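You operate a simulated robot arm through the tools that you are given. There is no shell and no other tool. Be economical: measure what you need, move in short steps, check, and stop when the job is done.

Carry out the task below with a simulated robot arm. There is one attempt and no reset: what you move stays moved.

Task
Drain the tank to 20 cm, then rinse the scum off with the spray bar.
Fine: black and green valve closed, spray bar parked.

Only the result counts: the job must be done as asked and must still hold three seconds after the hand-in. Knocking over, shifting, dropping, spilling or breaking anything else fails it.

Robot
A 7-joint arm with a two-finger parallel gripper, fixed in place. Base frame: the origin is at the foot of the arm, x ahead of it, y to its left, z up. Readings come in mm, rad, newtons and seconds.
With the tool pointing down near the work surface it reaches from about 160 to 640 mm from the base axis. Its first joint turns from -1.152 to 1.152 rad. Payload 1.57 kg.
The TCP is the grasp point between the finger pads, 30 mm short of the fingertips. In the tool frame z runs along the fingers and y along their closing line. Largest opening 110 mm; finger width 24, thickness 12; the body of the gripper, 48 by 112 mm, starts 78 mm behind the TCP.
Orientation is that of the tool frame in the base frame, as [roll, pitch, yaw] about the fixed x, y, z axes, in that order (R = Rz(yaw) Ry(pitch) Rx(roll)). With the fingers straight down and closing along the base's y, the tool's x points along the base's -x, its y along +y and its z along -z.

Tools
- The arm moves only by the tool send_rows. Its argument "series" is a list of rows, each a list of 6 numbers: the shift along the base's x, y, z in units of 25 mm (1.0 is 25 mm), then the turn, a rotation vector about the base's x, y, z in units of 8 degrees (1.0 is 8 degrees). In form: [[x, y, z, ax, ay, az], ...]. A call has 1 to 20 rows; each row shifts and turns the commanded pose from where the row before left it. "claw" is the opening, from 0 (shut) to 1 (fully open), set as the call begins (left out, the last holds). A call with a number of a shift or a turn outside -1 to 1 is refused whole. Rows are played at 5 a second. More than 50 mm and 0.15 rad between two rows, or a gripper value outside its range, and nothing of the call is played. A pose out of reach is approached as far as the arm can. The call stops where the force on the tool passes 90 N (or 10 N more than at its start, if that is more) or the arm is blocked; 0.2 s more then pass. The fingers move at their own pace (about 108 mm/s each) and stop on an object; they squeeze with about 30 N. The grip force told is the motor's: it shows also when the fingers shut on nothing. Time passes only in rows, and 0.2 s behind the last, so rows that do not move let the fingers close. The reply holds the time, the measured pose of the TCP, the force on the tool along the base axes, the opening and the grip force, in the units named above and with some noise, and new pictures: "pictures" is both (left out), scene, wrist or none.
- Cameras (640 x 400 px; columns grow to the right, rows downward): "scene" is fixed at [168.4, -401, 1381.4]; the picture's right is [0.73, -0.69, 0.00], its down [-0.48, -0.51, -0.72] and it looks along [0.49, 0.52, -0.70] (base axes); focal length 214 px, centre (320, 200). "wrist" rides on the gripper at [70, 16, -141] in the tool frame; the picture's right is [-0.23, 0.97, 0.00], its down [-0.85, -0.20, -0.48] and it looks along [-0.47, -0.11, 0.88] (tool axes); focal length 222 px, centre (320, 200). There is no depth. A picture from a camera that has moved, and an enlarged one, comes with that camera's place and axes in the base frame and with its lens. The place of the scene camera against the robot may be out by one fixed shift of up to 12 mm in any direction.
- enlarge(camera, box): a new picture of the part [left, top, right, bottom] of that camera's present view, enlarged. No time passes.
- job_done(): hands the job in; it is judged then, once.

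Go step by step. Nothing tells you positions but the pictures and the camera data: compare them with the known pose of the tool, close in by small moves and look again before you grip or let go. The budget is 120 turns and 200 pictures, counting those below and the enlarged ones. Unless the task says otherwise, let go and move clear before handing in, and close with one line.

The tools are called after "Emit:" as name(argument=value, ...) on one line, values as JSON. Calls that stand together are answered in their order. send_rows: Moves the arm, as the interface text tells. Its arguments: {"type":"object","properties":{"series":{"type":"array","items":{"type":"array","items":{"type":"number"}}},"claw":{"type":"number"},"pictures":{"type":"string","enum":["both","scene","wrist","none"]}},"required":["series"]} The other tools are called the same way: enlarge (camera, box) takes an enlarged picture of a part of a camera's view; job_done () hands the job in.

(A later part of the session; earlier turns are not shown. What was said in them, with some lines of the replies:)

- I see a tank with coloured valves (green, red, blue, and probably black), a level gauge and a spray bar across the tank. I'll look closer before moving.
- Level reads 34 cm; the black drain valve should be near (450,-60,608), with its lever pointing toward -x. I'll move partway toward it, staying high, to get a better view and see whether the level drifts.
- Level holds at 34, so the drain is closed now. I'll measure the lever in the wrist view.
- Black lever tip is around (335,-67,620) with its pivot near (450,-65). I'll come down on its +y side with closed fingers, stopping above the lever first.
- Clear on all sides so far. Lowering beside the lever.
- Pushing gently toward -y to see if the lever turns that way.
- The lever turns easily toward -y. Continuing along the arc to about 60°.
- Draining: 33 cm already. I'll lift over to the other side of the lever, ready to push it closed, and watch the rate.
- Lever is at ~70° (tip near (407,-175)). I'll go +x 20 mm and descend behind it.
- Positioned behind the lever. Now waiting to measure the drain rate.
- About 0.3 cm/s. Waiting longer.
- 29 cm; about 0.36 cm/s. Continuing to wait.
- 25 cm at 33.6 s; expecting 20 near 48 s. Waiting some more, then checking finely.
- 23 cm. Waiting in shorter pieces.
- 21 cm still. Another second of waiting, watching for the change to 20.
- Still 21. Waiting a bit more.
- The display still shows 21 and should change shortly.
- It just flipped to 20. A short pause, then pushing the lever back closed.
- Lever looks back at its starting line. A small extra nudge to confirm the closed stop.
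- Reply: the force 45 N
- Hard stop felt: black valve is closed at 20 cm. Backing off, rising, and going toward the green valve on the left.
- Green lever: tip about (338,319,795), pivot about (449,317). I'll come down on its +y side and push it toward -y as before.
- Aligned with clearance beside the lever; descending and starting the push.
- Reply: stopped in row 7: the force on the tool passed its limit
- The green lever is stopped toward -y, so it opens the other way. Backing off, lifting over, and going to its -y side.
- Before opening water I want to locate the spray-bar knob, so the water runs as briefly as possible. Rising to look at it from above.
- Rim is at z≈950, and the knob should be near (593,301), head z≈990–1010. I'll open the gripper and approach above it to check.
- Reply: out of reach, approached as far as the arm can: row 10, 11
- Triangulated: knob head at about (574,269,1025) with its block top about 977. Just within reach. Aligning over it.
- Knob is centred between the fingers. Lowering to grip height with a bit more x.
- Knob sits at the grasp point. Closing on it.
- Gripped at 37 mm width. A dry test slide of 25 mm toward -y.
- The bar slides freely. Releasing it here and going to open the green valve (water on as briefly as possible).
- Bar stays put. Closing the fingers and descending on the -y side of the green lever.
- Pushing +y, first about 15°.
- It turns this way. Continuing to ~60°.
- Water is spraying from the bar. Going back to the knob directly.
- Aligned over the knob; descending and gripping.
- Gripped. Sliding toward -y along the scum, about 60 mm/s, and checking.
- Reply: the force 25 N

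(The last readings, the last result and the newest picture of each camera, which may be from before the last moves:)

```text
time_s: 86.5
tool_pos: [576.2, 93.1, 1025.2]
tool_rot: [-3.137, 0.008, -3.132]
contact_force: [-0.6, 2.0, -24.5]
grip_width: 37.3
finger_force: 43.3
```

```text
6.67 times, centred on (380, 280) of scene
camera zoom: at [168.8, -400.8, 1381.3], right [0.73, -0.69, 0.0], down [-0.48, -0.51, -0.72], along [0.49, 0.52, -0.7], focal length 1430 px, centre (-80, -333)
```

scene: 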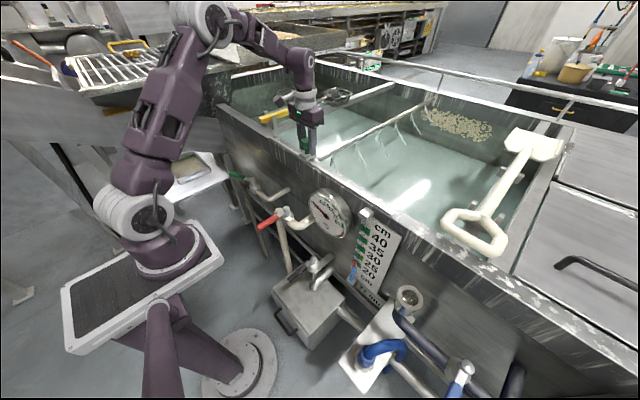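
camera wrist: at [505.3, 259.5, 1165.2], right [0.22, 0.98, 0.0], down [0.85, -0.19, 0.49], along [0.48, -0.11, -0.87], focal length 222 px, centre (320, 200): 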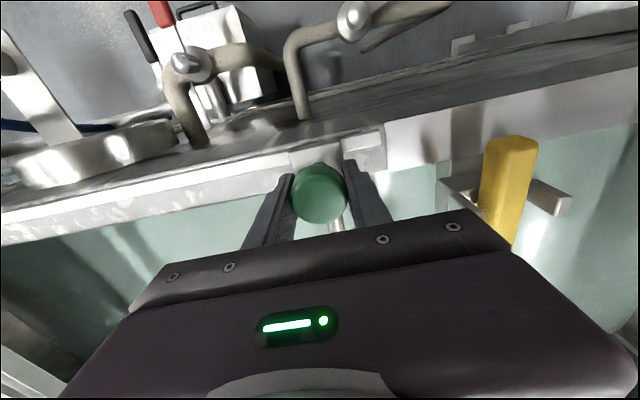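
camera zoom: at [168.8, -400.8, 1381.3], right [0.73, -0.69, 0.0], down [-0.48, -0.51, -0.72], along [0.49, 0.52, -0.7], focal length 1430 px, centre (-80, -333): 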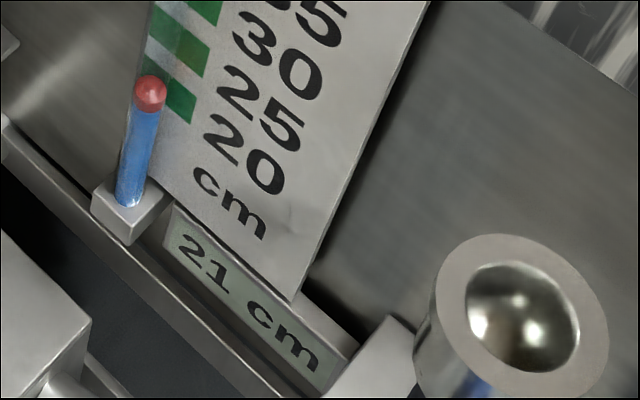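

Scum vanishes where the spray passes. Continuing.

Emit:
send_rows(series=[[0, -0.7, 0, 0, 0, 0], [0, -0.7, 0, 0, 0, 0], [0, -0.7, 0, 0, 0, 0], [0, -0.7, 0, 0, 0, 0], [0, -0.7, 0, 0, 0, 0], [0, -0.7, 0, 0, 0, 0], [0, -0.7, 0, 0, 0, 0], [0, -0.7, 0, 0, 0, 0], [0, -0.7, 0, 0, 0, 0], [0, -0.7, 0, 0, 0, 0]], pictures="scene")

Emit:
enlarge(camera="scene", box=[260, 60, 560, 240])

```text
time_s: 88.7
tool_pos: [575.6, -81.8, 1025.3]
tool_rot: [-3.135, 0.013, -3.13]
contact_force: [0.3, 3.0, -2.2]
grip_width: 37.4
finger_force: 42.8
```

scene: 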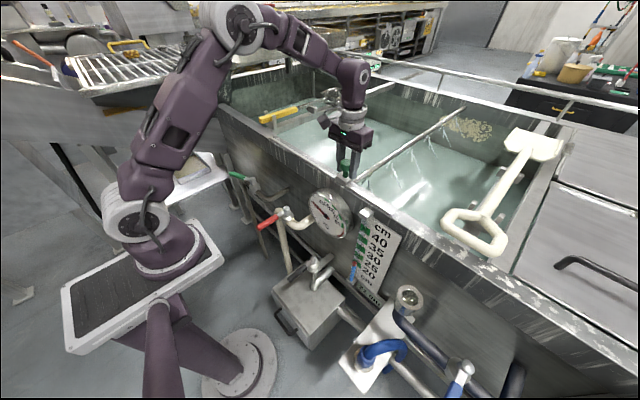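

```text
2.13 times, centred on (410, 150) of scene
camera zoom: at [168.5, -400.9, 1381.4], right [0.73, -0.69, 0.0], down [-0.48, -0.51, -0.72], along [0.49, 0.52, -0.7], focal length 458 px, centre (128, 307)
```

zoom: 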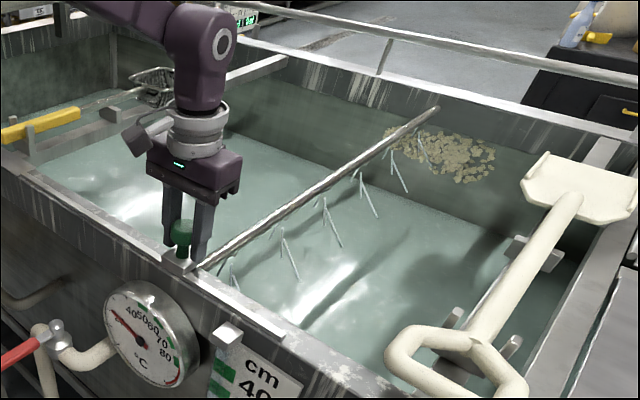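

More to go on the right end. Continuing to y≈-220.

Emit:
send_rows(series=[[0, -0.7, 0, 0, 0, 0], [0, -0.7, 0, 0, 0, 0], [0, -0.7, 0, 0, 0, 0], [0, -0.7, 0, 0, 0, 0], [0, -0.7, 0, 0, 0, 0], [0, -0.7, 0, 0, 0, 0], [0, -0.7, 0, 0, 0, 0], [0, -0.7, 0, 0, 0, 0]], pictures="scene")

Emit:
enlarge(camera="scene", box=[260, 60, 560, 240])

```text
time_s: 90.5
tool_pos: [577.0, -221.6, 1024.2]
tool_rot: [-3.135, 0.012, -3.13]
contact_force: [5.4, 0.4, 21.4]
grip_width: 37.0
finger_force: 43.8
```

scene: 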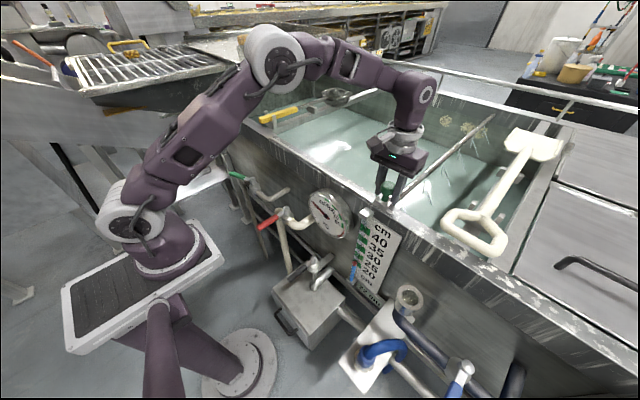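

```text
2.13 times, centred on (410, 150) of scene
camera zoom: at [168.2, -400.8, 1381.5], right [0.73, -0.69, 0.0], down [-0.48, -0.51, -0.72], along [0.49, 0.52, -0.7], focal length 458 px, centre (128, 307)
```

zoom: 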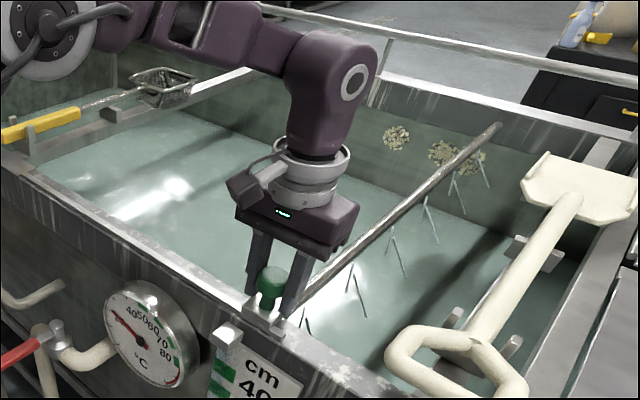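

A few patches remain; I'll hold here briefly, then sweep back slowly.

Emit:
send_rows(series=[[0, 0, 0, 0, 0, 0], [0, 0, 0, 0, 0, 0], [0, 0, 0, 0, 0, 0], [0, 0.3, 0, 0, 0, 0], [0, 0.3, 0, 0, 0, 0], [0, 0.3, 0, 0, 0, 0], [0, 0.3, 0, 0, 0, 0]], pictures="scene")

Emit:
enlarge(camera="scene", box=[400, 80, 560, 180])

Emit:
enlarge(camera="scene", box=[355, 250, 405, 310])

```text
time_s: 92.1
tool_pos: [576.6, -191.5, 1023.6]
tool_rot: [-3.136, 0.008, -3.131]
contact_force: [7.8, -2.2, 21.1]
grip_width: 37.2
finger_force: 43.7
```

scene: 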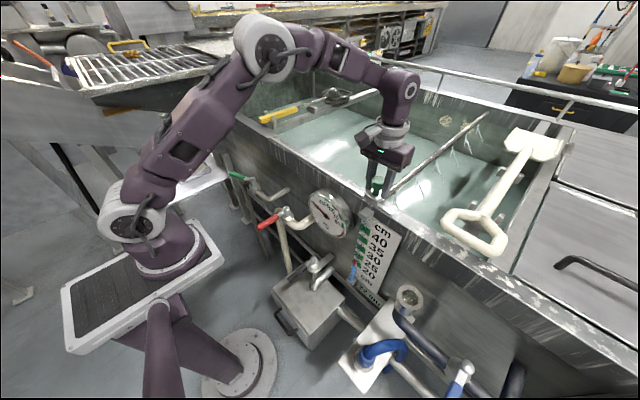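

```text
4.00 times, centred on (480, 130) of scene
camera zoom: at [168.3, -400.9, 1381.4], right [0.73, -0.69, 0.0], down [-0.48, -0.51, -0.72], along [0.49, 0.52, -0.7], focal length 858 px, centre (-320, 480)
```

zoom: 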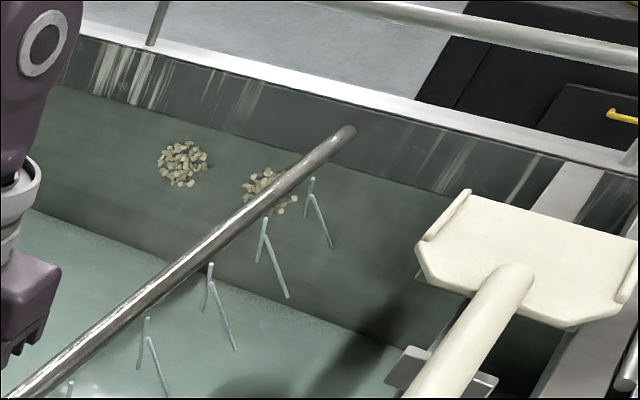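

```text
6.67 times, centred on (380, 280) of scene
camera zoom: at [168.3, -400.9, 1381.4], right [0.73, -0.69, 0.0], down [-0.48, -0.51, -0.72], along [0.49, 0.52, -0.7], focal length 1430 px, centre (-80, -333)
```

zoom: 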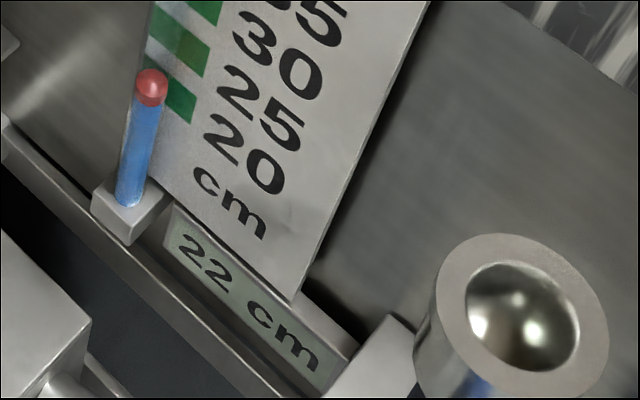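

Right patch gone; two left. Slowly back over them.

Emit:
send_rows(series=[[0, 0.6, 0, 0, 0, 0], [0, 0.5, 0, 0, 0, 0], [0, 0.4, 0, 0, 0, 0], [0, 0.3, 0, 0, 0, 0], [0, 0.3, 0, 0, 0, 0], [0, 0.3, 0, 0, 0, 0], [0, 0.3, 0, 0, 0, 0], [0, 0.5, 0, 0, 0, 0], [0, 0.6, 0, 0, 0, 0], [0, 0.6, 0, 0, 0, 0], [0, 0.4, 0, 0, 0, 0], [0, 0.3, 0, 0, 0, 0]], pictures="scene")

Emit:
enlarge(camera="scene", box=[380, 70, 540, 170])

```text
time_s: 94.7
tool_pos: [577.2, -63.2, 1025.1]
tool_rot: [-3.136, 0.008, -3.13]
contact_force: [0.0, -2.5, -14.4]
grip_width: 37.6
finger_force: 43.4
```

scene: 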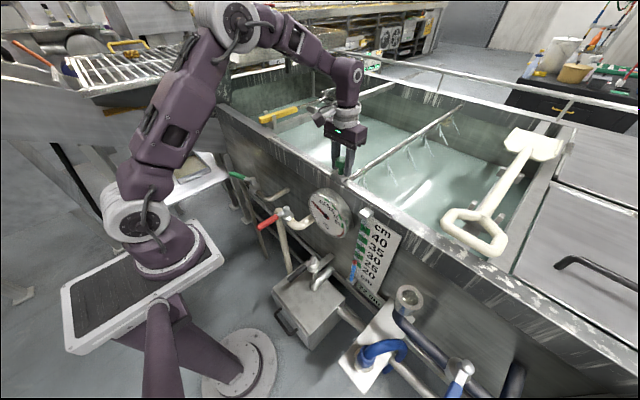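

```text
4.00 times, centred on (460, 120) of scene
camera zoom: at [168.7, -401.1, 1381.3], right [0.73, -0.69, 0.0], down [-0.48, -0.51, -0.72], along [0.49, 0.52, -0.7], focal length 858 px, centre (-240, 520)
```

zoom: 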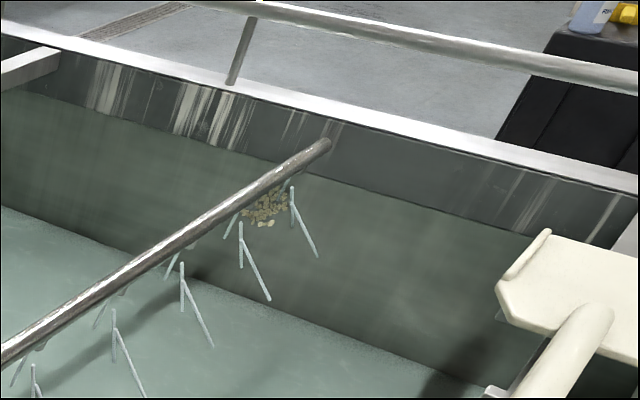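

One patch left just left of the spray. Creeping on.

Emit:
send_rows(series=[[0, 0.3, 0, 0, 0, 0], [0, 0.3, 0, 0, 0, 0], [0, 0.3, 0, 0, 0, 0], [0, 0.3, 0, 0, 0, 0], [0, 0.3, 0, 0, 0, 0], [0, 0.4, 0, 0, 0, 0], [0, 0.5, 0, 0, 0, 0], [0, 0.6, 0, 0, 0, 0], [0, 0.7, 0, 0, 0, 0], [0, 0.7, 0, 0, 0, 0]], pictures="scene")

Emit:
enlarge(camera="scene", box=[380, 70, 540, 170])

```text
time_s: 96.9
tool_pos: [575.5, 46.9, 1025.2]
tool_rot: [-3.137, 0.009, -3.131]
contact_force: [-3.0, -2.7, -24.3]
grip_width: 37.2
finger_force: 42.9
```

scene: 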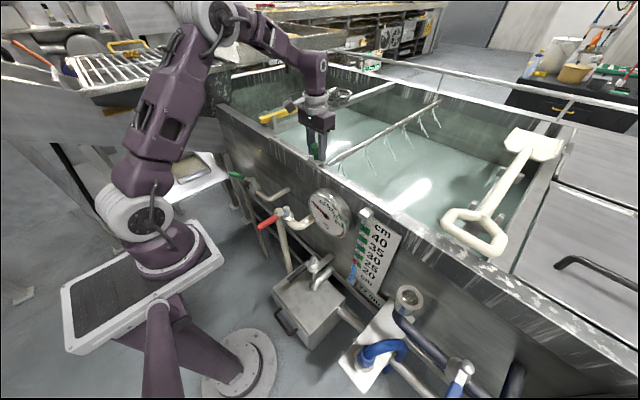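

```text
4.00 times, centred on (460, 120) of scene
camera zoom: at [168.8, -401.0, 1381.3], right [0.73, -0.69, 0.0], down [-0.48, -0.51, -0.72], along [0.49, 0.52, -0.7], focal length 858 px, centre (-240, 520)
```

zoom: 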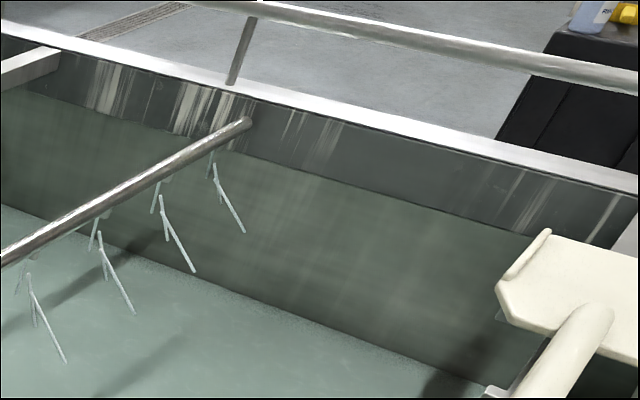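

Wall looks clean. Returning the bar to the park position y≈269.

Emit:
send_rows(series=[[0, 0.9, 0, 0, 0, 0], [0, 0.9, 0, 0, 0, 0], [0, 0.9, 0, 0, 0, 0], [0, 0.9, 0, 0, 0, 0], [0, 0.9, 0, 0, 0, 0], [0, 0.9, 0, 0, 0, 0], [0, 0.9, 0, 0, 0, 0], [0, 0.9, 0, 0, 0, 0], [0, 0.9, 0, 0, 0, 0], [0, 0.5, 0, 0, 0, 0], [0, 0.28, 0, 0, 0, 0]])

Emit:
enlarge(camera="scene", box=[220, 50, 360, 150])

Emit:
enlarge(camera="scene", box=[360, 70, 540, 190])

```text
time_s: 99.3
tool_pos: [576.0, 268.6, 1025.1]
tool_rot: [-3.136, 0.011, -3.131]
contact_force: [-6.8, -2.2, -3.6]
grip_width: 37.2
finger_force: 44.0
camera wrist: at [504.6, 284.2, 1166.1], right [0.22, 0.98, 0.0], down [0.85, -0.19, 0.49], along [0.48, -0.11, -0.87], focal length 222 px, centre (320, 200)
```

scene: 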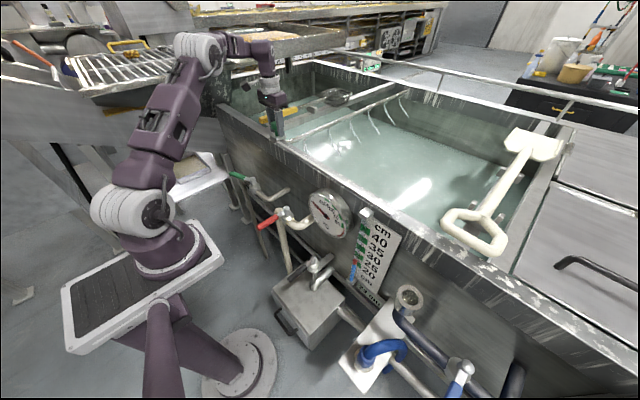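
wrist: 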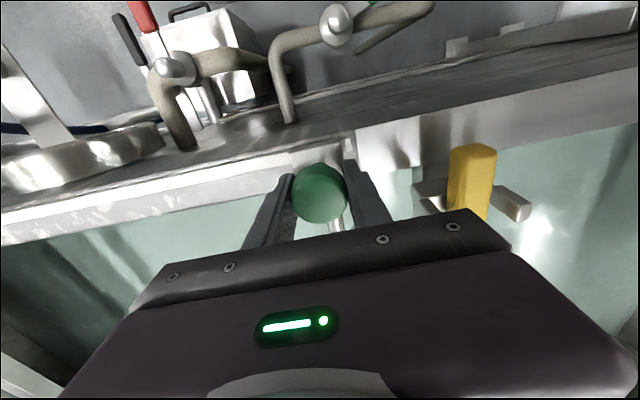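

```text
4.00 times, centred on (290, 100) of scene
camera zoom: at [168.3, -401.0, 1381.4], right [0.73, -0.69, 0.0], down [-0.48, -0.51, -0.72], along [0.49, 0.52, -0.7], focal length 858 px, centre (440, 600)
```

zoom: 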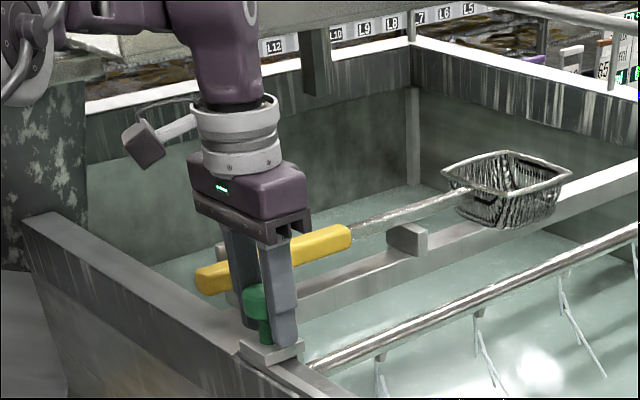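

```text
3.33 times, centred on (450, 130) of scene
camera zoom: at [168.3, -401.0, 1381.4], right [0.73, -0.69, 0.0], down [-0.48, -0.51, -0.72], along [0.49, 0.52, -0.7], focal length 715 px, centre (-113, 433)
```

zoom: 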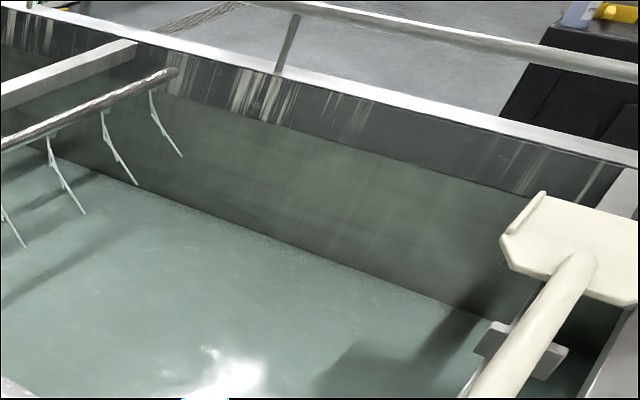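

Bar is parked and wall is clean. Releasing, lifting, and heading over the far side of the green lever.

Emit:
send_rows(series=[[0, 0, 0, 0, 0, 0], [0, 0, 0.2, 0, 0, 0], [0, 0, 1, 0, 0, 0], [0, 0, 1, 0, 0, 0], [0, 0, 1, 0, 0, 0]], claw=0.8, pictures="none")

Emit:
send_rows(series=[[-0.79, 0.98, 0, 0, 0, 0], [-0.79, 0.98, 0, 0, 0, 0], [-0.79, 0.98, 0, 0, 0, 0], [-0.79, 0.98, 0, 0, 0, 0], [-0.79, 0.98, 0, 0, 0, 0], [-0.79, 0.98, 0, 0, 0, 0], [0, 0, -1, 0, 0, 0], [0, 0, -1, 0, 0, 0], [0, 0, -1, 0, 0, 0], [0, 0, -1, 0, 0, 0], [0, 0, -1, 0, 0, 0], [0, 0, -1, 0, 0, 0], [0, 0, -1, 0, 0, 0], [0, 0, -1, 0, 0, 0], [0, 0, -1, 0, 0, 0]], claw=0)

Emit:
enlarge(camera="scene", box=[180, 80, 320, 220])

```text
time_s: 100.5
tool_pos: [577.1, 269.0, 1105.0]
tool_rot: [-3.137, 0.011, -3.132]
contact_force: [0.5, 0.7, -0.8]
grip_width: 88.5
finger_force: 0.1
```

```text
time_s: 103.7
tool_pos: [457.5, 415.1, 879.4]
tool_rot: [-3.137, 0.009, -3.13]
contact_force: [0.3, 0.5, -0.4]
grip_width: 0.0
finger_force: 21.4
camera wrist: at [386.4, 430.9, 1020.7], right [0.22, 0.98, 0.0], down [0.85, -0.19, 0.49], along [0.48, -0.11, -0.87], focal length 222 px, centre (320, 200)
```

scene: 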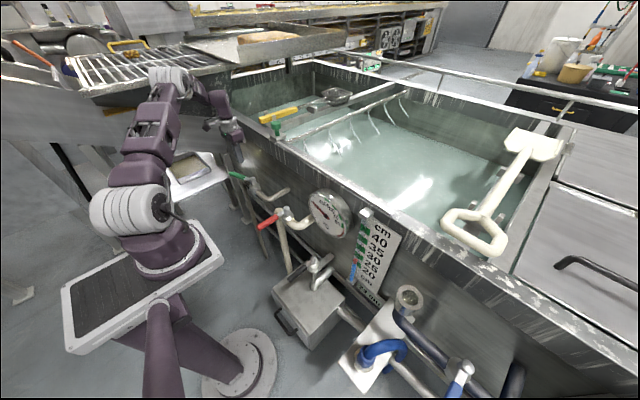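
wrist: 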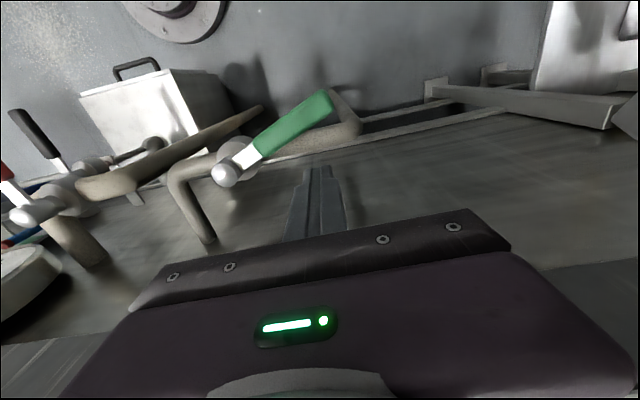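

```text
2.86 times, centred on (250, 150) of scene
camera zoom: at [168.4, -401.0, 1381.4], right [0.73, -0.69, 0.0], down [-0.48, -0.51, -0.72], along [0.49, 0.52, -0.7], focal length 613 px, centre (520, 343)
```

zoom: 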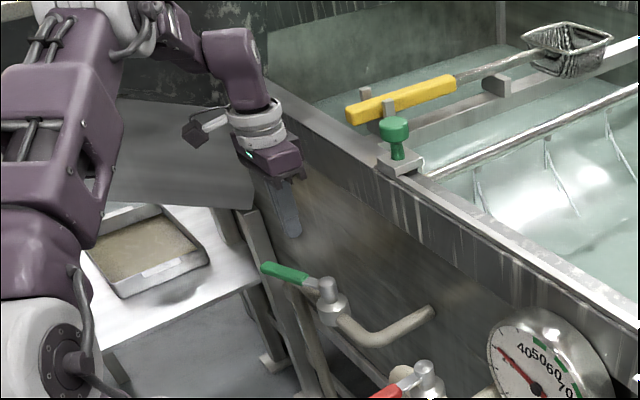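

Lever at ~68°, I'm clear on its far side. Descending and pushing it closed.

Emit:
send_rows(series=[[0, 0, -1, 0, 0, 0], [0, 0, -1, 0, 0, 0], [0, 0, -0.65, 0, 0, 0], [-0.9, -0.4, 0, 0, 0, 0], [-0.6, -0.1, 0, 0, 0, 0]], pictures="wrist")

```text
time_s: 104.9
tool_pos: [420.0, 403.4, 813.7]
tool_rot: [-3.139, 0.012, -3.13]
contact_force: [2.0, 1.4, 0.6]
grip_width: 0.0
finger_force: 21.3
camera wrist: at [348.3, 418.3, 954.8], right [0.22, 0.98, 0.0], down [0.85, -0.19, 0.49], along [0.48, -0.11, -0.87], focal length 222 px, centre (320, 200)
```

wrist: 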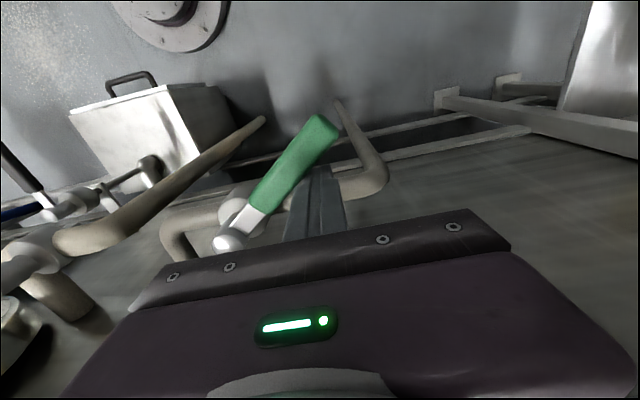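

The lever follows. Continuing the arc to closed.

Emit:
send_rows(series=[[-0.68, -0.3, 0, 0, 0, 0], [-0.72, -0.56, 0, 0, 0, 0], [-0.52, -0.76, 0, 0, 0, 0], [-0.28, -0.68, 0, 0, 0, 0], [0, -0.1, 0, 0, 0, 0]])

Emit:
enlarge(camera="scene", box=[200, 50, 420, 240])

```text
time_s: 106.1
tool_pos: [365.0, 342.8, 813.2]
tool_rot: [-3.137, 0.008, -3.131]
contact_force: [-1.6, 1.3, -0.6]
grip_width: 0.0
finger_force: 21.2
camera wrist: at [292.8, 358.1, 954.7], right [0.22, 0.98, 0.0], down [0.85, -0.19, 0.49], along [0.47, -0.11, -0.87], focal length 222 px, centre (320, 200)
```

scene: 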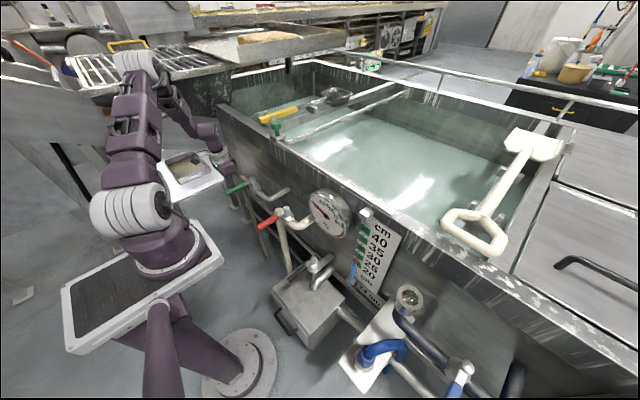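
wrist: 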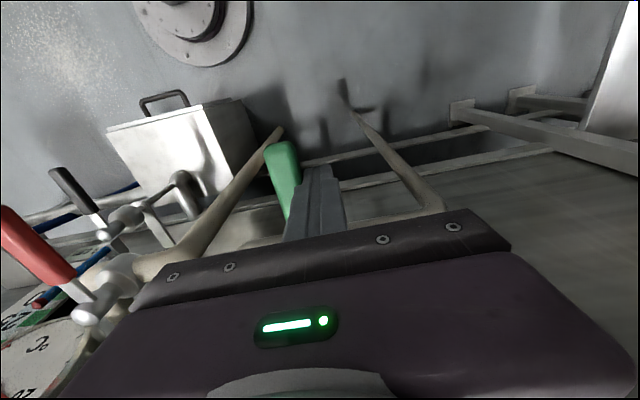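

```text
2.11 times, centred on (310, 145) of scene
camera zoom: at [168.4, -401.0, 1381.4], right [0.73, -0.69, 0.0], down [-0.48, -0.51, -0.72], along [0.49, 0.52, -0.7], focal length 452 px, centre (341, 316)
```

zoom: 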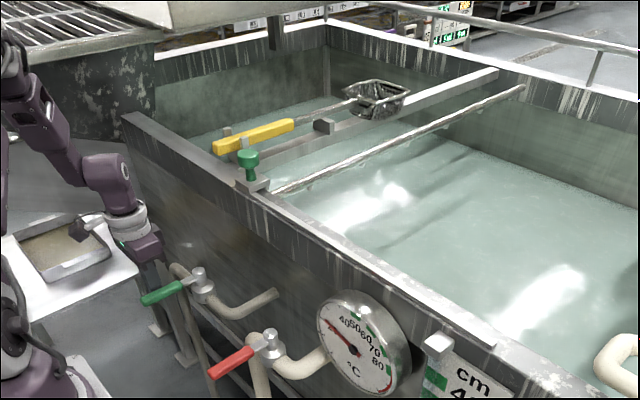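

Spray has stopped. Small nudges to the hard stop, then checking the level.

Emit:
send_rows(series=[[0, -0.1, 0, 0, 0, 0], [0, -0.1, 0, 0, 0, 0], [0, -0.1, 0, 0, 0, 0]], pictures="none")

Emit:
enlarge(camera="scene", box=[355, 250, 405, 310])

```text
time_s: 106.9
tool_pos: [364.6, 340.0, 813.6]
tool_rot: [3.138, 0.014, -3.128]
contact_force: [-5.5, 39.4, -13.4]
grip_width: 0.0
finger_force: 21.2
```

```text
6.67 times, centred on (380, 280) of scene
camera zoom: at [168.5, -399.9, 1381.7], right [0.73, -0.69, 0.0], down [-0.48, -0.51, -0.72], along [0.49, 0.52, -0.7], focal length 1430 px, centre (-80, -333)
```

zoom: 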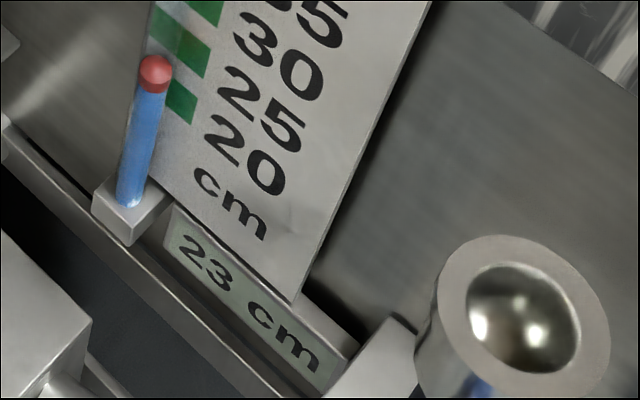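

Green is closed at its stop. The rinse raised the level to 23 cm, so I'll drain back to 20 with the black valve. Moving back to it.

Emit:
send_rows(series=[[0, 0.6, 0, 0, 0, 0], [0, 0, 1, 0, 0, 0], [0, 0, 1, 0, 0, 0], [0, 0, 1, 0, 0, 0], [0, 0, 1, 0, 0, 0], [0, 0, 1, 0, 0, 0], [0, 0, 1, 0, 0, 0], [0, 0, 1, 0, 0, 0]], pictures="none")

Emit:
send_rows(series=[[0, -1, 0, 0, 0, 0], [0, -1, 0, 0, 0, 0], [0, -1, 0, 0, 0, 0], [0, -1, 0, 0, 0, 0], [0, -1, 0, 0, 0, 0], [0, -1, 0, 0, 0, 0], [0, -1, 0, 0, 0, 0], [0, -1, 0, 0, 0, 0], [0, -1, 0, 0, 0, 0], [0, -1, 0, 0, 0, 0], [0, -1, 0, 0, 0, 0], [0, -1, 0, 0, 0, 0], [0, -1, 0, 0, 0, 0], [0, -1, 0, 0, 0, 0], [0, -1, 0, 0, 0, 0]], pictures="scene")

Emit:
enlarge(camera="scene", box=[180, 80, 420, 310])

```text
time_s: 108.7
tool_pos: [366.1, 351.8, 988.9]
tool_rot: [-3.136, 0.01, -3.132]
contact_force: [-0.2, 0.6, -0.2]
grip_width: 0.0
finger_force: 21.7
```

```text
time_s: 111.9
tool_pos: [364.6, -25.2, 987.6]
tool_rot: [-3.136, 0.009, -3.131]
contact_force: [-0.1, -0.5, 0.1]
grip_width: 0.0
finger_force: 21.4
```

scene: 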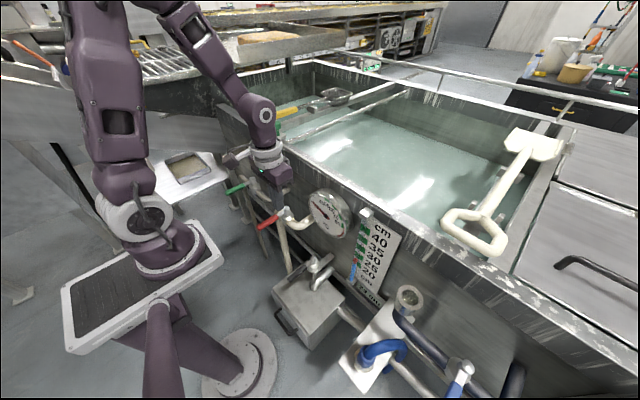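

```text
1.74 times, centred on (300, 195) of scene
camera zoom: at [168.4, -401.0, 1381.4], right [0.73, -0.69, 0.0], down [-0.48, -0.51, -0.72], along [0.49, 0.52, -0.7], focal length 373 px, centre (355, 209)
```

zoom: 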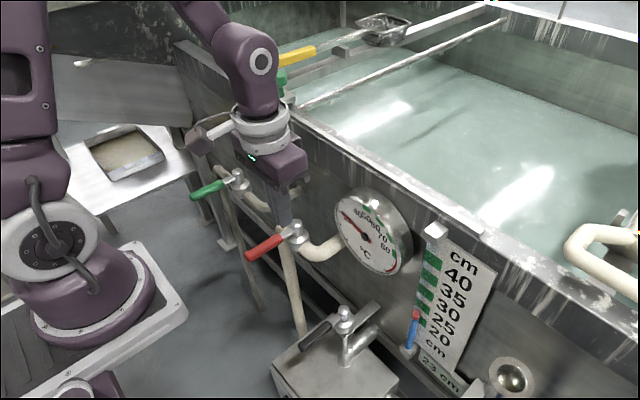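

Same descent as before beside the black lever, then open it.

Emit:
send_rows(series=[[0, 0, -1, 0, 0, 0], [0, 0, -1, 0, 0, 0], [0, 0, -1, 0, 0, 0], [0, 0, -1, 0, 0, 0], [0, 0, -1, 0, 0, 0], [0, 0, -1, 0, 0, 0], [0, 0, -1, 0, 0, 0], [0, 0, -1, 0, 0, 0], [0, 0, -1, 0, 0, 0], [0, 0, -1, 0, 0, 0], [0, 0, -1, 0, 0, 0], [0, 0, -1, 0, 0, 0], [0, 0, -1, 0, 0, 0], [0, 0, -1, 0, 0, 0], [0, 0, -0.5, 0, 0, 0]], pictures="wrist")

Emit:
send_rows(series=[[0, -0.5, 0, 0, 0, 0], [0, -0.4, 0, 0, 0, 0], [0, -0.4, 0, 0, 0, 0], [0, -0.4, 0, 0, 0, 0], [0.1, -0.93, 0, 0, 0, 0], [0.4, -0.85, 0, 0, 0, 0], [0.56, -0.72, 0, 0, 0, 0]], pictures="wrist")

Emit:
send_rows(series=[[-0.2, 0.2, 1, 0, 0, 0], [0, 0, 1, 0, 0, 0], [0, 0, 0.4, 0, 0, 0], [0.9, -0.6, 0, 0, 0, 0], [0.9, -0.6, 0, 0, 0, 0], [0.7, 0, 0, 0, 0, 0]], pictures="wrist")

```text
time_s: 115.1
tool_pos: [365.2, -25.5, 625.8]
tool_rot: [-3.137, 0.01, -3.132]
contact_force: [0.4, -0.8, 0.9]
grip_width: 0.0
finger_force: 20.9
camera wrist: at [293.2, -9.2, 766.7], right [0.22, 0.98, 0.0], down [0.85, -0.19, 0.49], along [0.48, -0.11, -0.87], focal length 222 px, centre (320, 200)
```

wrist: 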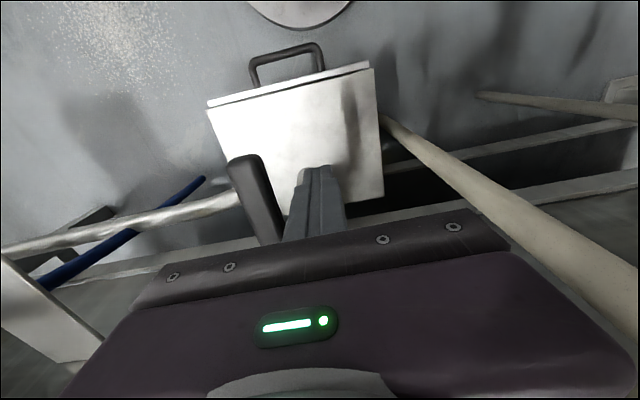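

```text
time_s: 116.7
tool_pos: [392.0, -130.3, 626.9]
tool_rot: [-3.137, 0.007, -3.132]
contact_force: [-1.4, 1.4, -0.4]
grip_width: 0.3
finger_force: 22.1
camera wrist: at [320.1, -114.2, 768.0], right [0.22, 0.98, 0.0], down [0.85, -0.19, 0.49], along [0.47, -0.11, -0.87], focal length 222 px, centre (320, 200)
```

wrist: 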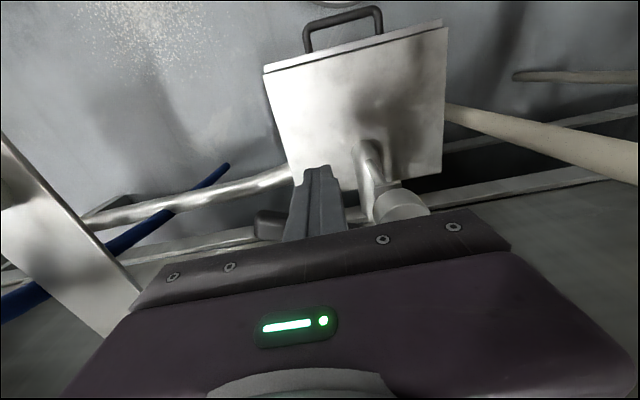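

```text
time_s: 118.1
tool_pos: [449.8, -153.7, 686.1]
tool_rot: [-3.138, 0.011, -3.131]
contact_force: [0.7, 0.0, -0.2]
grip_width: 0.0
finger_force: 21.4
camera wrist: at [377.2, -138.7, 827.0], right [0.22, 0.98, 0.0], down [0.85, -0.19, 0.49], along [0.48, -0.11, -0.87], focal length 222 px, centre (320, 200)
```

wrist: 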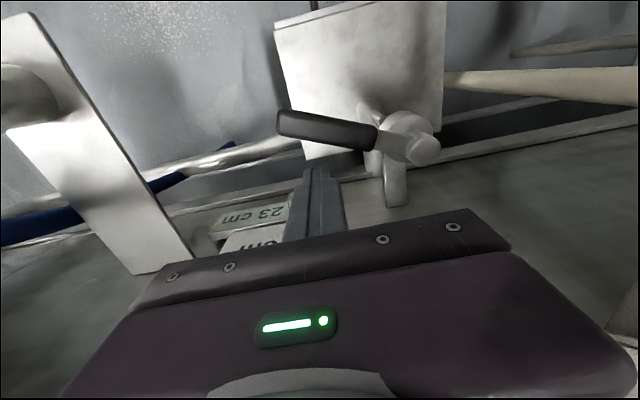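

Open again; descending behind the lever and waiting.

Emit:
send_rows(series=[[0, 0, -1, 0, 0, 0], [0, 0, -0.95, 0, 0, 0], [0, 0, 0, 0, 0, 0], [0, 0, 0, 0, 0, 0], [0, 0, 0, 0, 0, 0], [0, 0, 0, 0, 0, 0], [0, 0, 0, 0, 0, 0], [0, 0, 0, 0, 0, 0], [0, 0, 0, 0, 0, 0], [0, 0, 0, 0, 0, 0], [0, 0, 0, 0, 0, 0], [0, 0, 0, 0, 0, 0], [0, 0, 0, 0, 0, 0], [0, 0, 0, 0, 0, 0], [0, 0, 0, 0, 0, 0]], pictures="wrist")

Emit:
send_rows(series=[[0, 0, 0, 0, 0, 0], [0, 0, 0, 0, 0, 0], [0, 0, 0, 0, 0, 0], [0, 0, 0, 0, 0, 0], [0, 0, 0, 0, 0, 0]], pictures="wrist")

```text
time_s: 121.3
tool_pos: [448.9, -155.0, 636.7]
tool_rot: [-3.137, 0.011, -3.132]
contact_force: [0.1, 0.2, 0.6]
grip_width: 0.0
finger_force: 20.9
camera wrist: at [377.5, -138.9, 778.0], right [0.22, 0.98, 0.0], down [0.85, -0.19, 0.49], along [0.48, -0.11, -0.87], focal length 222 px, centre (320, 200)
```

wrist: 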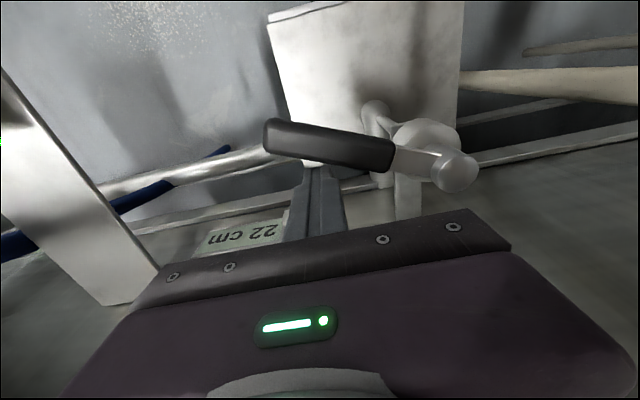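

```text
time_s: 122.5
tool_pos: [449.7, -153.0, 636.8]
tool_rot: [-3.137, 0.009, -3.13]
contact_force: [-1.2, -0.3, 0.2]
grip_width: 0.0
finger_force: 20.7
camera wrist: at [377.5, -138.9, 778.0], right [0.22, 0.98, 0.0], down [0.85, -0.19, 0.49], along [0.48, -0.11, -0.87], focal length 222 px, centre (320, 200)
```

wrist: 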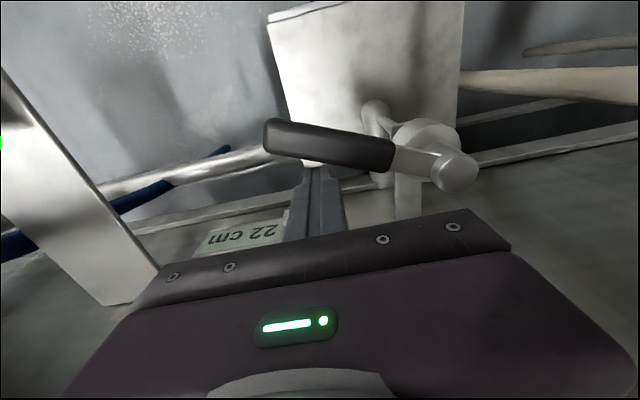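

22 cm. Waiting on.

Emit:
send_rows(series=[[0, 0, 0, 0, 0, 0], [0, 0, 0, 0, 0, 0], [0, 0, 0, 0, 0, 0], [0, 0, 0, 0, 0, 0], [0, 0, 0, 0, 0, 0], [0, 0, 0, 0, 0, 0], [0, 0, 0, 0, 0, 0], [0, 0, 0, 0, 0, 0], [0, 0, 0, 0, 0, 0], [0, 0, 0, 0, 0, 0], [0, 0, 0, 0, 0, 0], [0, 0, 0, 0, 0, 0], [0, 0, 0, 0, 0, 0], [0, 0, 0, 0, 0, 0]], pictures="wrist")

Emit:
send_rows(series=[[0, 0, 0, 0, 0, 0], [0, 0, 0, 0, 0, 0], [0, 0, 0, 0, 0, 0]], pictures="wrist")

```text
time_s: 125.5
tool_pos: [450.3, -154.6, 637.8]
tool_rot: [-3.136, 0.01, -3.132]
contact_force: [-0.2, 0.9, -0.1]
grip_width: 0.0
finger_force: 20.8
camera wrist: at [377.5, -138.9, 778.0], right [0.22, 0.98, 0.0], down [0.85, -0.19, 0.49], along [0.48, -0.11, -0.87], focal length 222 px, centre (320, 200)
```

wrist: 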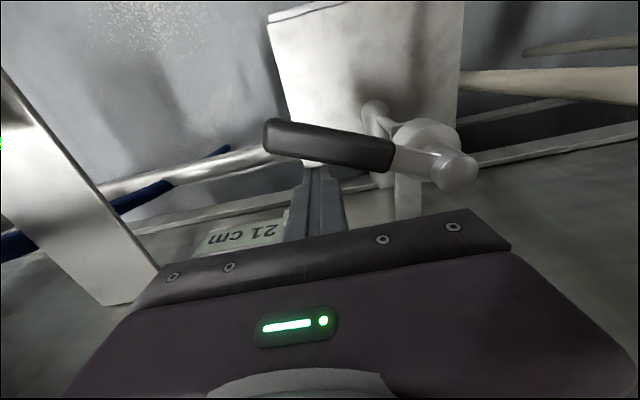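

```text
time_s: 126.3
tool_pos: [448.8, -152.9, 637.9]
tool_rot: [-3.138, 0.007, -3.133]
contact_force: [-0.6, 0.3, -0.4]
grip_width: 0.0
finger_force: 21.6
camera wrist: at [377.5, -138.9, 778.0], right [0.22, 0.98, 0.0], down [0.85, -0.19, 0.49], along [0.48, -0.11, -0.87], focal length 222 px, centre (320, 200)
```

wrist: 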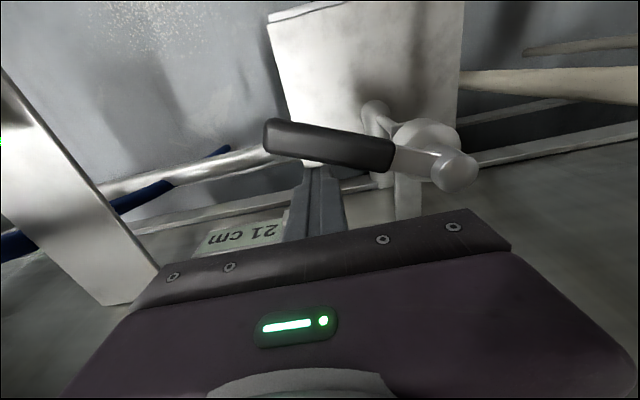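

21 cm. Short waits for the change to 20.

Emit:
send_rows(series=[[0, 0, 0, 0, 0, 0], [0, 0, 0, 0, 0, 0], [0, 0, 0, 0, 0, 0], [0, 0, 0, 0, 0, 0]], pictures="wrist")

```text
time_s: 127.3
tool_pos: [449.0, -154.5, 637.7]
tool_rot: [-3.134, 0.011, -3.132]
contact_force: [0.5, 0.5, 0.1]
grip_width: 0.0
finger_force: 21.4
camera wrist: at [377.5, -138.9, 778.0], right [0.22, 0.98, 0.0], down [0.85, -0.19, 0.49], along [0.48, -0.11, -0.87], focal length 222 px, centre (320, 200)
```

wrist: 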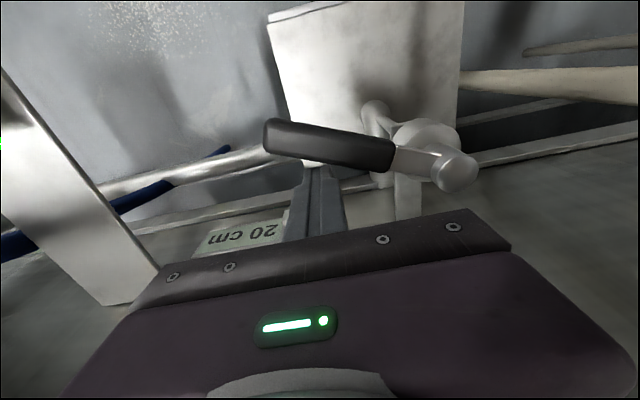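

Just flipped to 20. Short pause, then closing as before.

Emit:
send_rows(series=[[0, 0, 0, 0, 0, 0], [-0.96, 0.2, 0, 0, 0, 0], [-0.84, 0.4, 0, 0, 0, 0], [-0.72, 0.56, 0, 0, 0, 0], [-0.52, 0.76, 0, 0, 0, 0], [-0.32, 0.84, 0, 0, 0, 0], [0, 0.12, 0, 0, 0, 0], [0, 0.08, 0, 0, 0, 0]])

Emit:
enlarge(camera="scene", box=[240, 190, 420, 310])

```text
time_s: 129.1
tool_pos: [365.1, -86.1, 637.3]
tool_rot: [-3.127, 0.013, -3.134]
contact_force: [6.7, -48.5, -12.1]
grip_width: 0.2
finger_force: 21.4
camera wrist: at [293.4, -68.4, 778.1], right [0.22, 0.98, -0.01], down [0.85, -0.19, 0.49], along [0.48, -0.12, -0.87], focal length 222 px, centre (320, 200)
```

scene: 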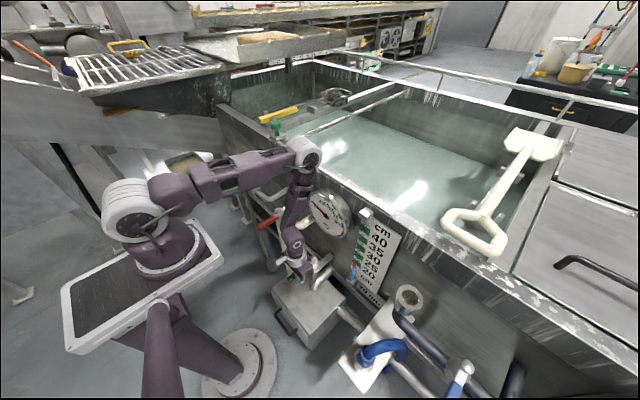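
wrist: 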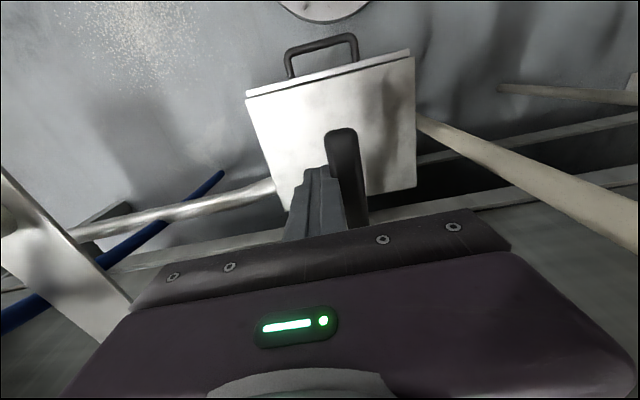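

```text
3.33 times, centred on (330, 250) of scene
camera zoom: at [168.6, -401.9, 1381.1], right [0.73, -0.69, 0.0], down [-0.48, -0.51, -0.72], along [0.49, 0.52, -0.7], focal length 715 px, centre (287, 33)
```

zoom: 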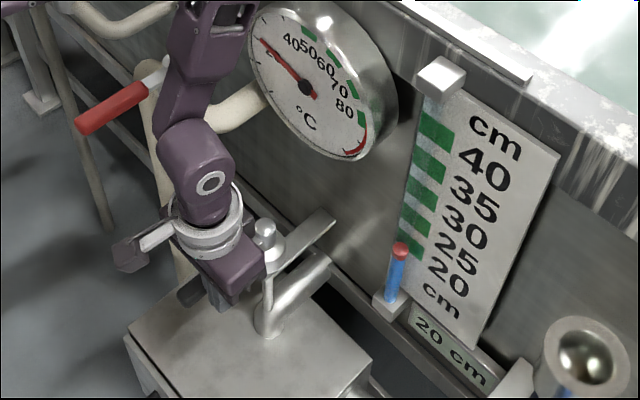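

Closed at the stop with 20 cm. Backing away and rising clear, then a final check.

Emit:
send_rows(series=[[0, -0.7, 0, 0, 0, 0], [0, 0, 1, 0, 0, 0], [0, 0, 1, 0, 0, 0], [0, 0, 1, 0, 0, 0], [0, 0, 1, 0, 0, 0], [0, 0, 1, 0, 0, 0], [0, 0, 1, 0, 0, 0], [0, 0, 1, 0, 0, 0], [0, 0, 1, 0, 0, 0], [0, 0, 1, 0, 0, 0], [0, 0, 1, 0, 0, 0], [0, 0, 1, 0, 0, 0], [0, 0, 1, 0, 0, 0], [-0.5, 0, 1, 0, 0, 0], [-1, 0, 1, 0, 0, 0]], pictures="scene")

Emit:
enlarge(camera="scene", box=[200, 160, 420, 310])

Emit:
enlarge(camera="scene", box=[220, 50, 540, 240])

Emit:
enlarge(camera="scene", box=[370, 80, 530, 170])

```text
time_s: 132.3
tool_pos: [326.9, -98.7, 987.8]
tool_rot: [-3.136, 0.009, -3.132]
contact_force: [0.1, -0.3, -0.2]
grip_width: 0.1
finger_force: 21.3
```

scene: 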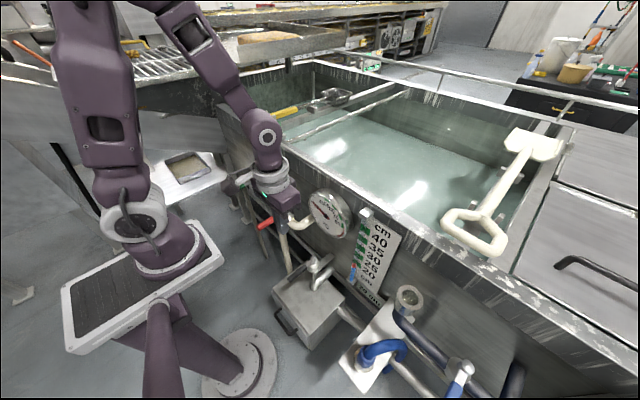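

```text
2.67 times, centred on (310, 235) of scene
camera zoom: at [168.4, -401.0, 1381.4], right [0.73, -0.69, 0.0], down [-0.48, -0.51, -0.72], along [0.49, 0.52, -0.7], focal length 572 px, centre (347, 107)
```

zoom: 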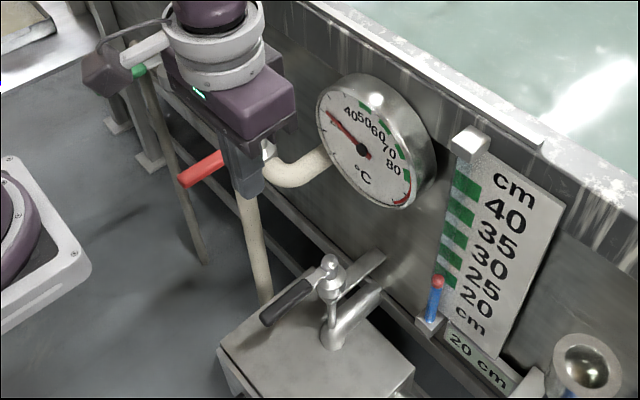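

```text
2.00 times, centred on (380, 145) of scene
camera zoom: at [168.4, -401.0, 1381.4], right [0.73, -0.69, 0.0], down [-0.48, -0.51, -0.72], along [0.49, 0.52, -0.7], focal length 429 px, centre (200, 310)
```

zoom: 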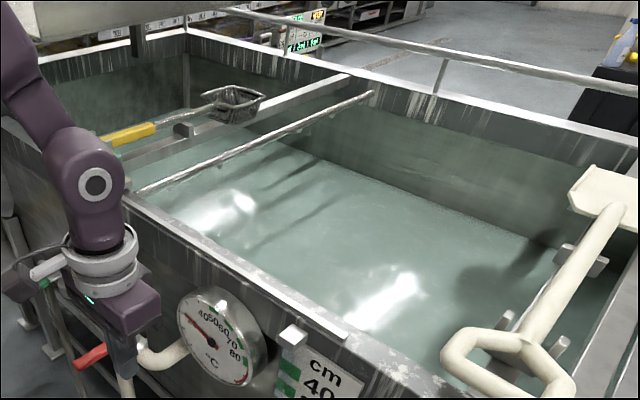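

```text
4.00 times, centred on (450, 125) of scene
camera zoom: at [168.4, -401.0, 1381.4], right [0.73, -0.69, 0.0], down [-0.48, -0.51, -0.72], along [0.49, 0.52, -0.7], focal length 858 px, centre (-200, 500)
```

zoom: 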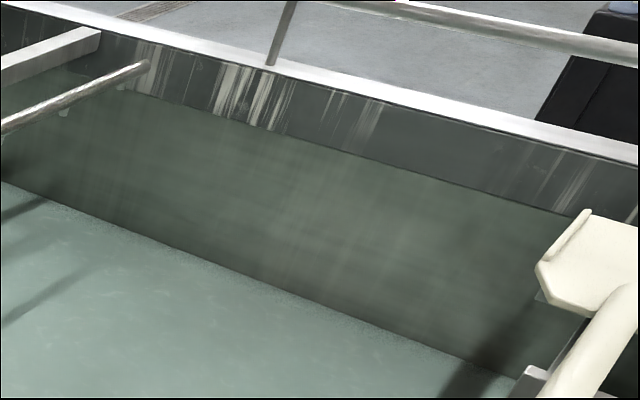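

The gauge reads 20 cm, the wall looks clean, both valves are closed, the bar is parked and the arm is clear. Handing in.

Emit:
job_done()

```text
The job is handed in.
```

The tank is at 20 cm, the scum is rinsed off the wall, the black and green valves are closed against their stops, and the spray bar is back where it was parked. The rinse raised the level to 23 cm, so I drained it back to 20 cm with the black valve before handing in.
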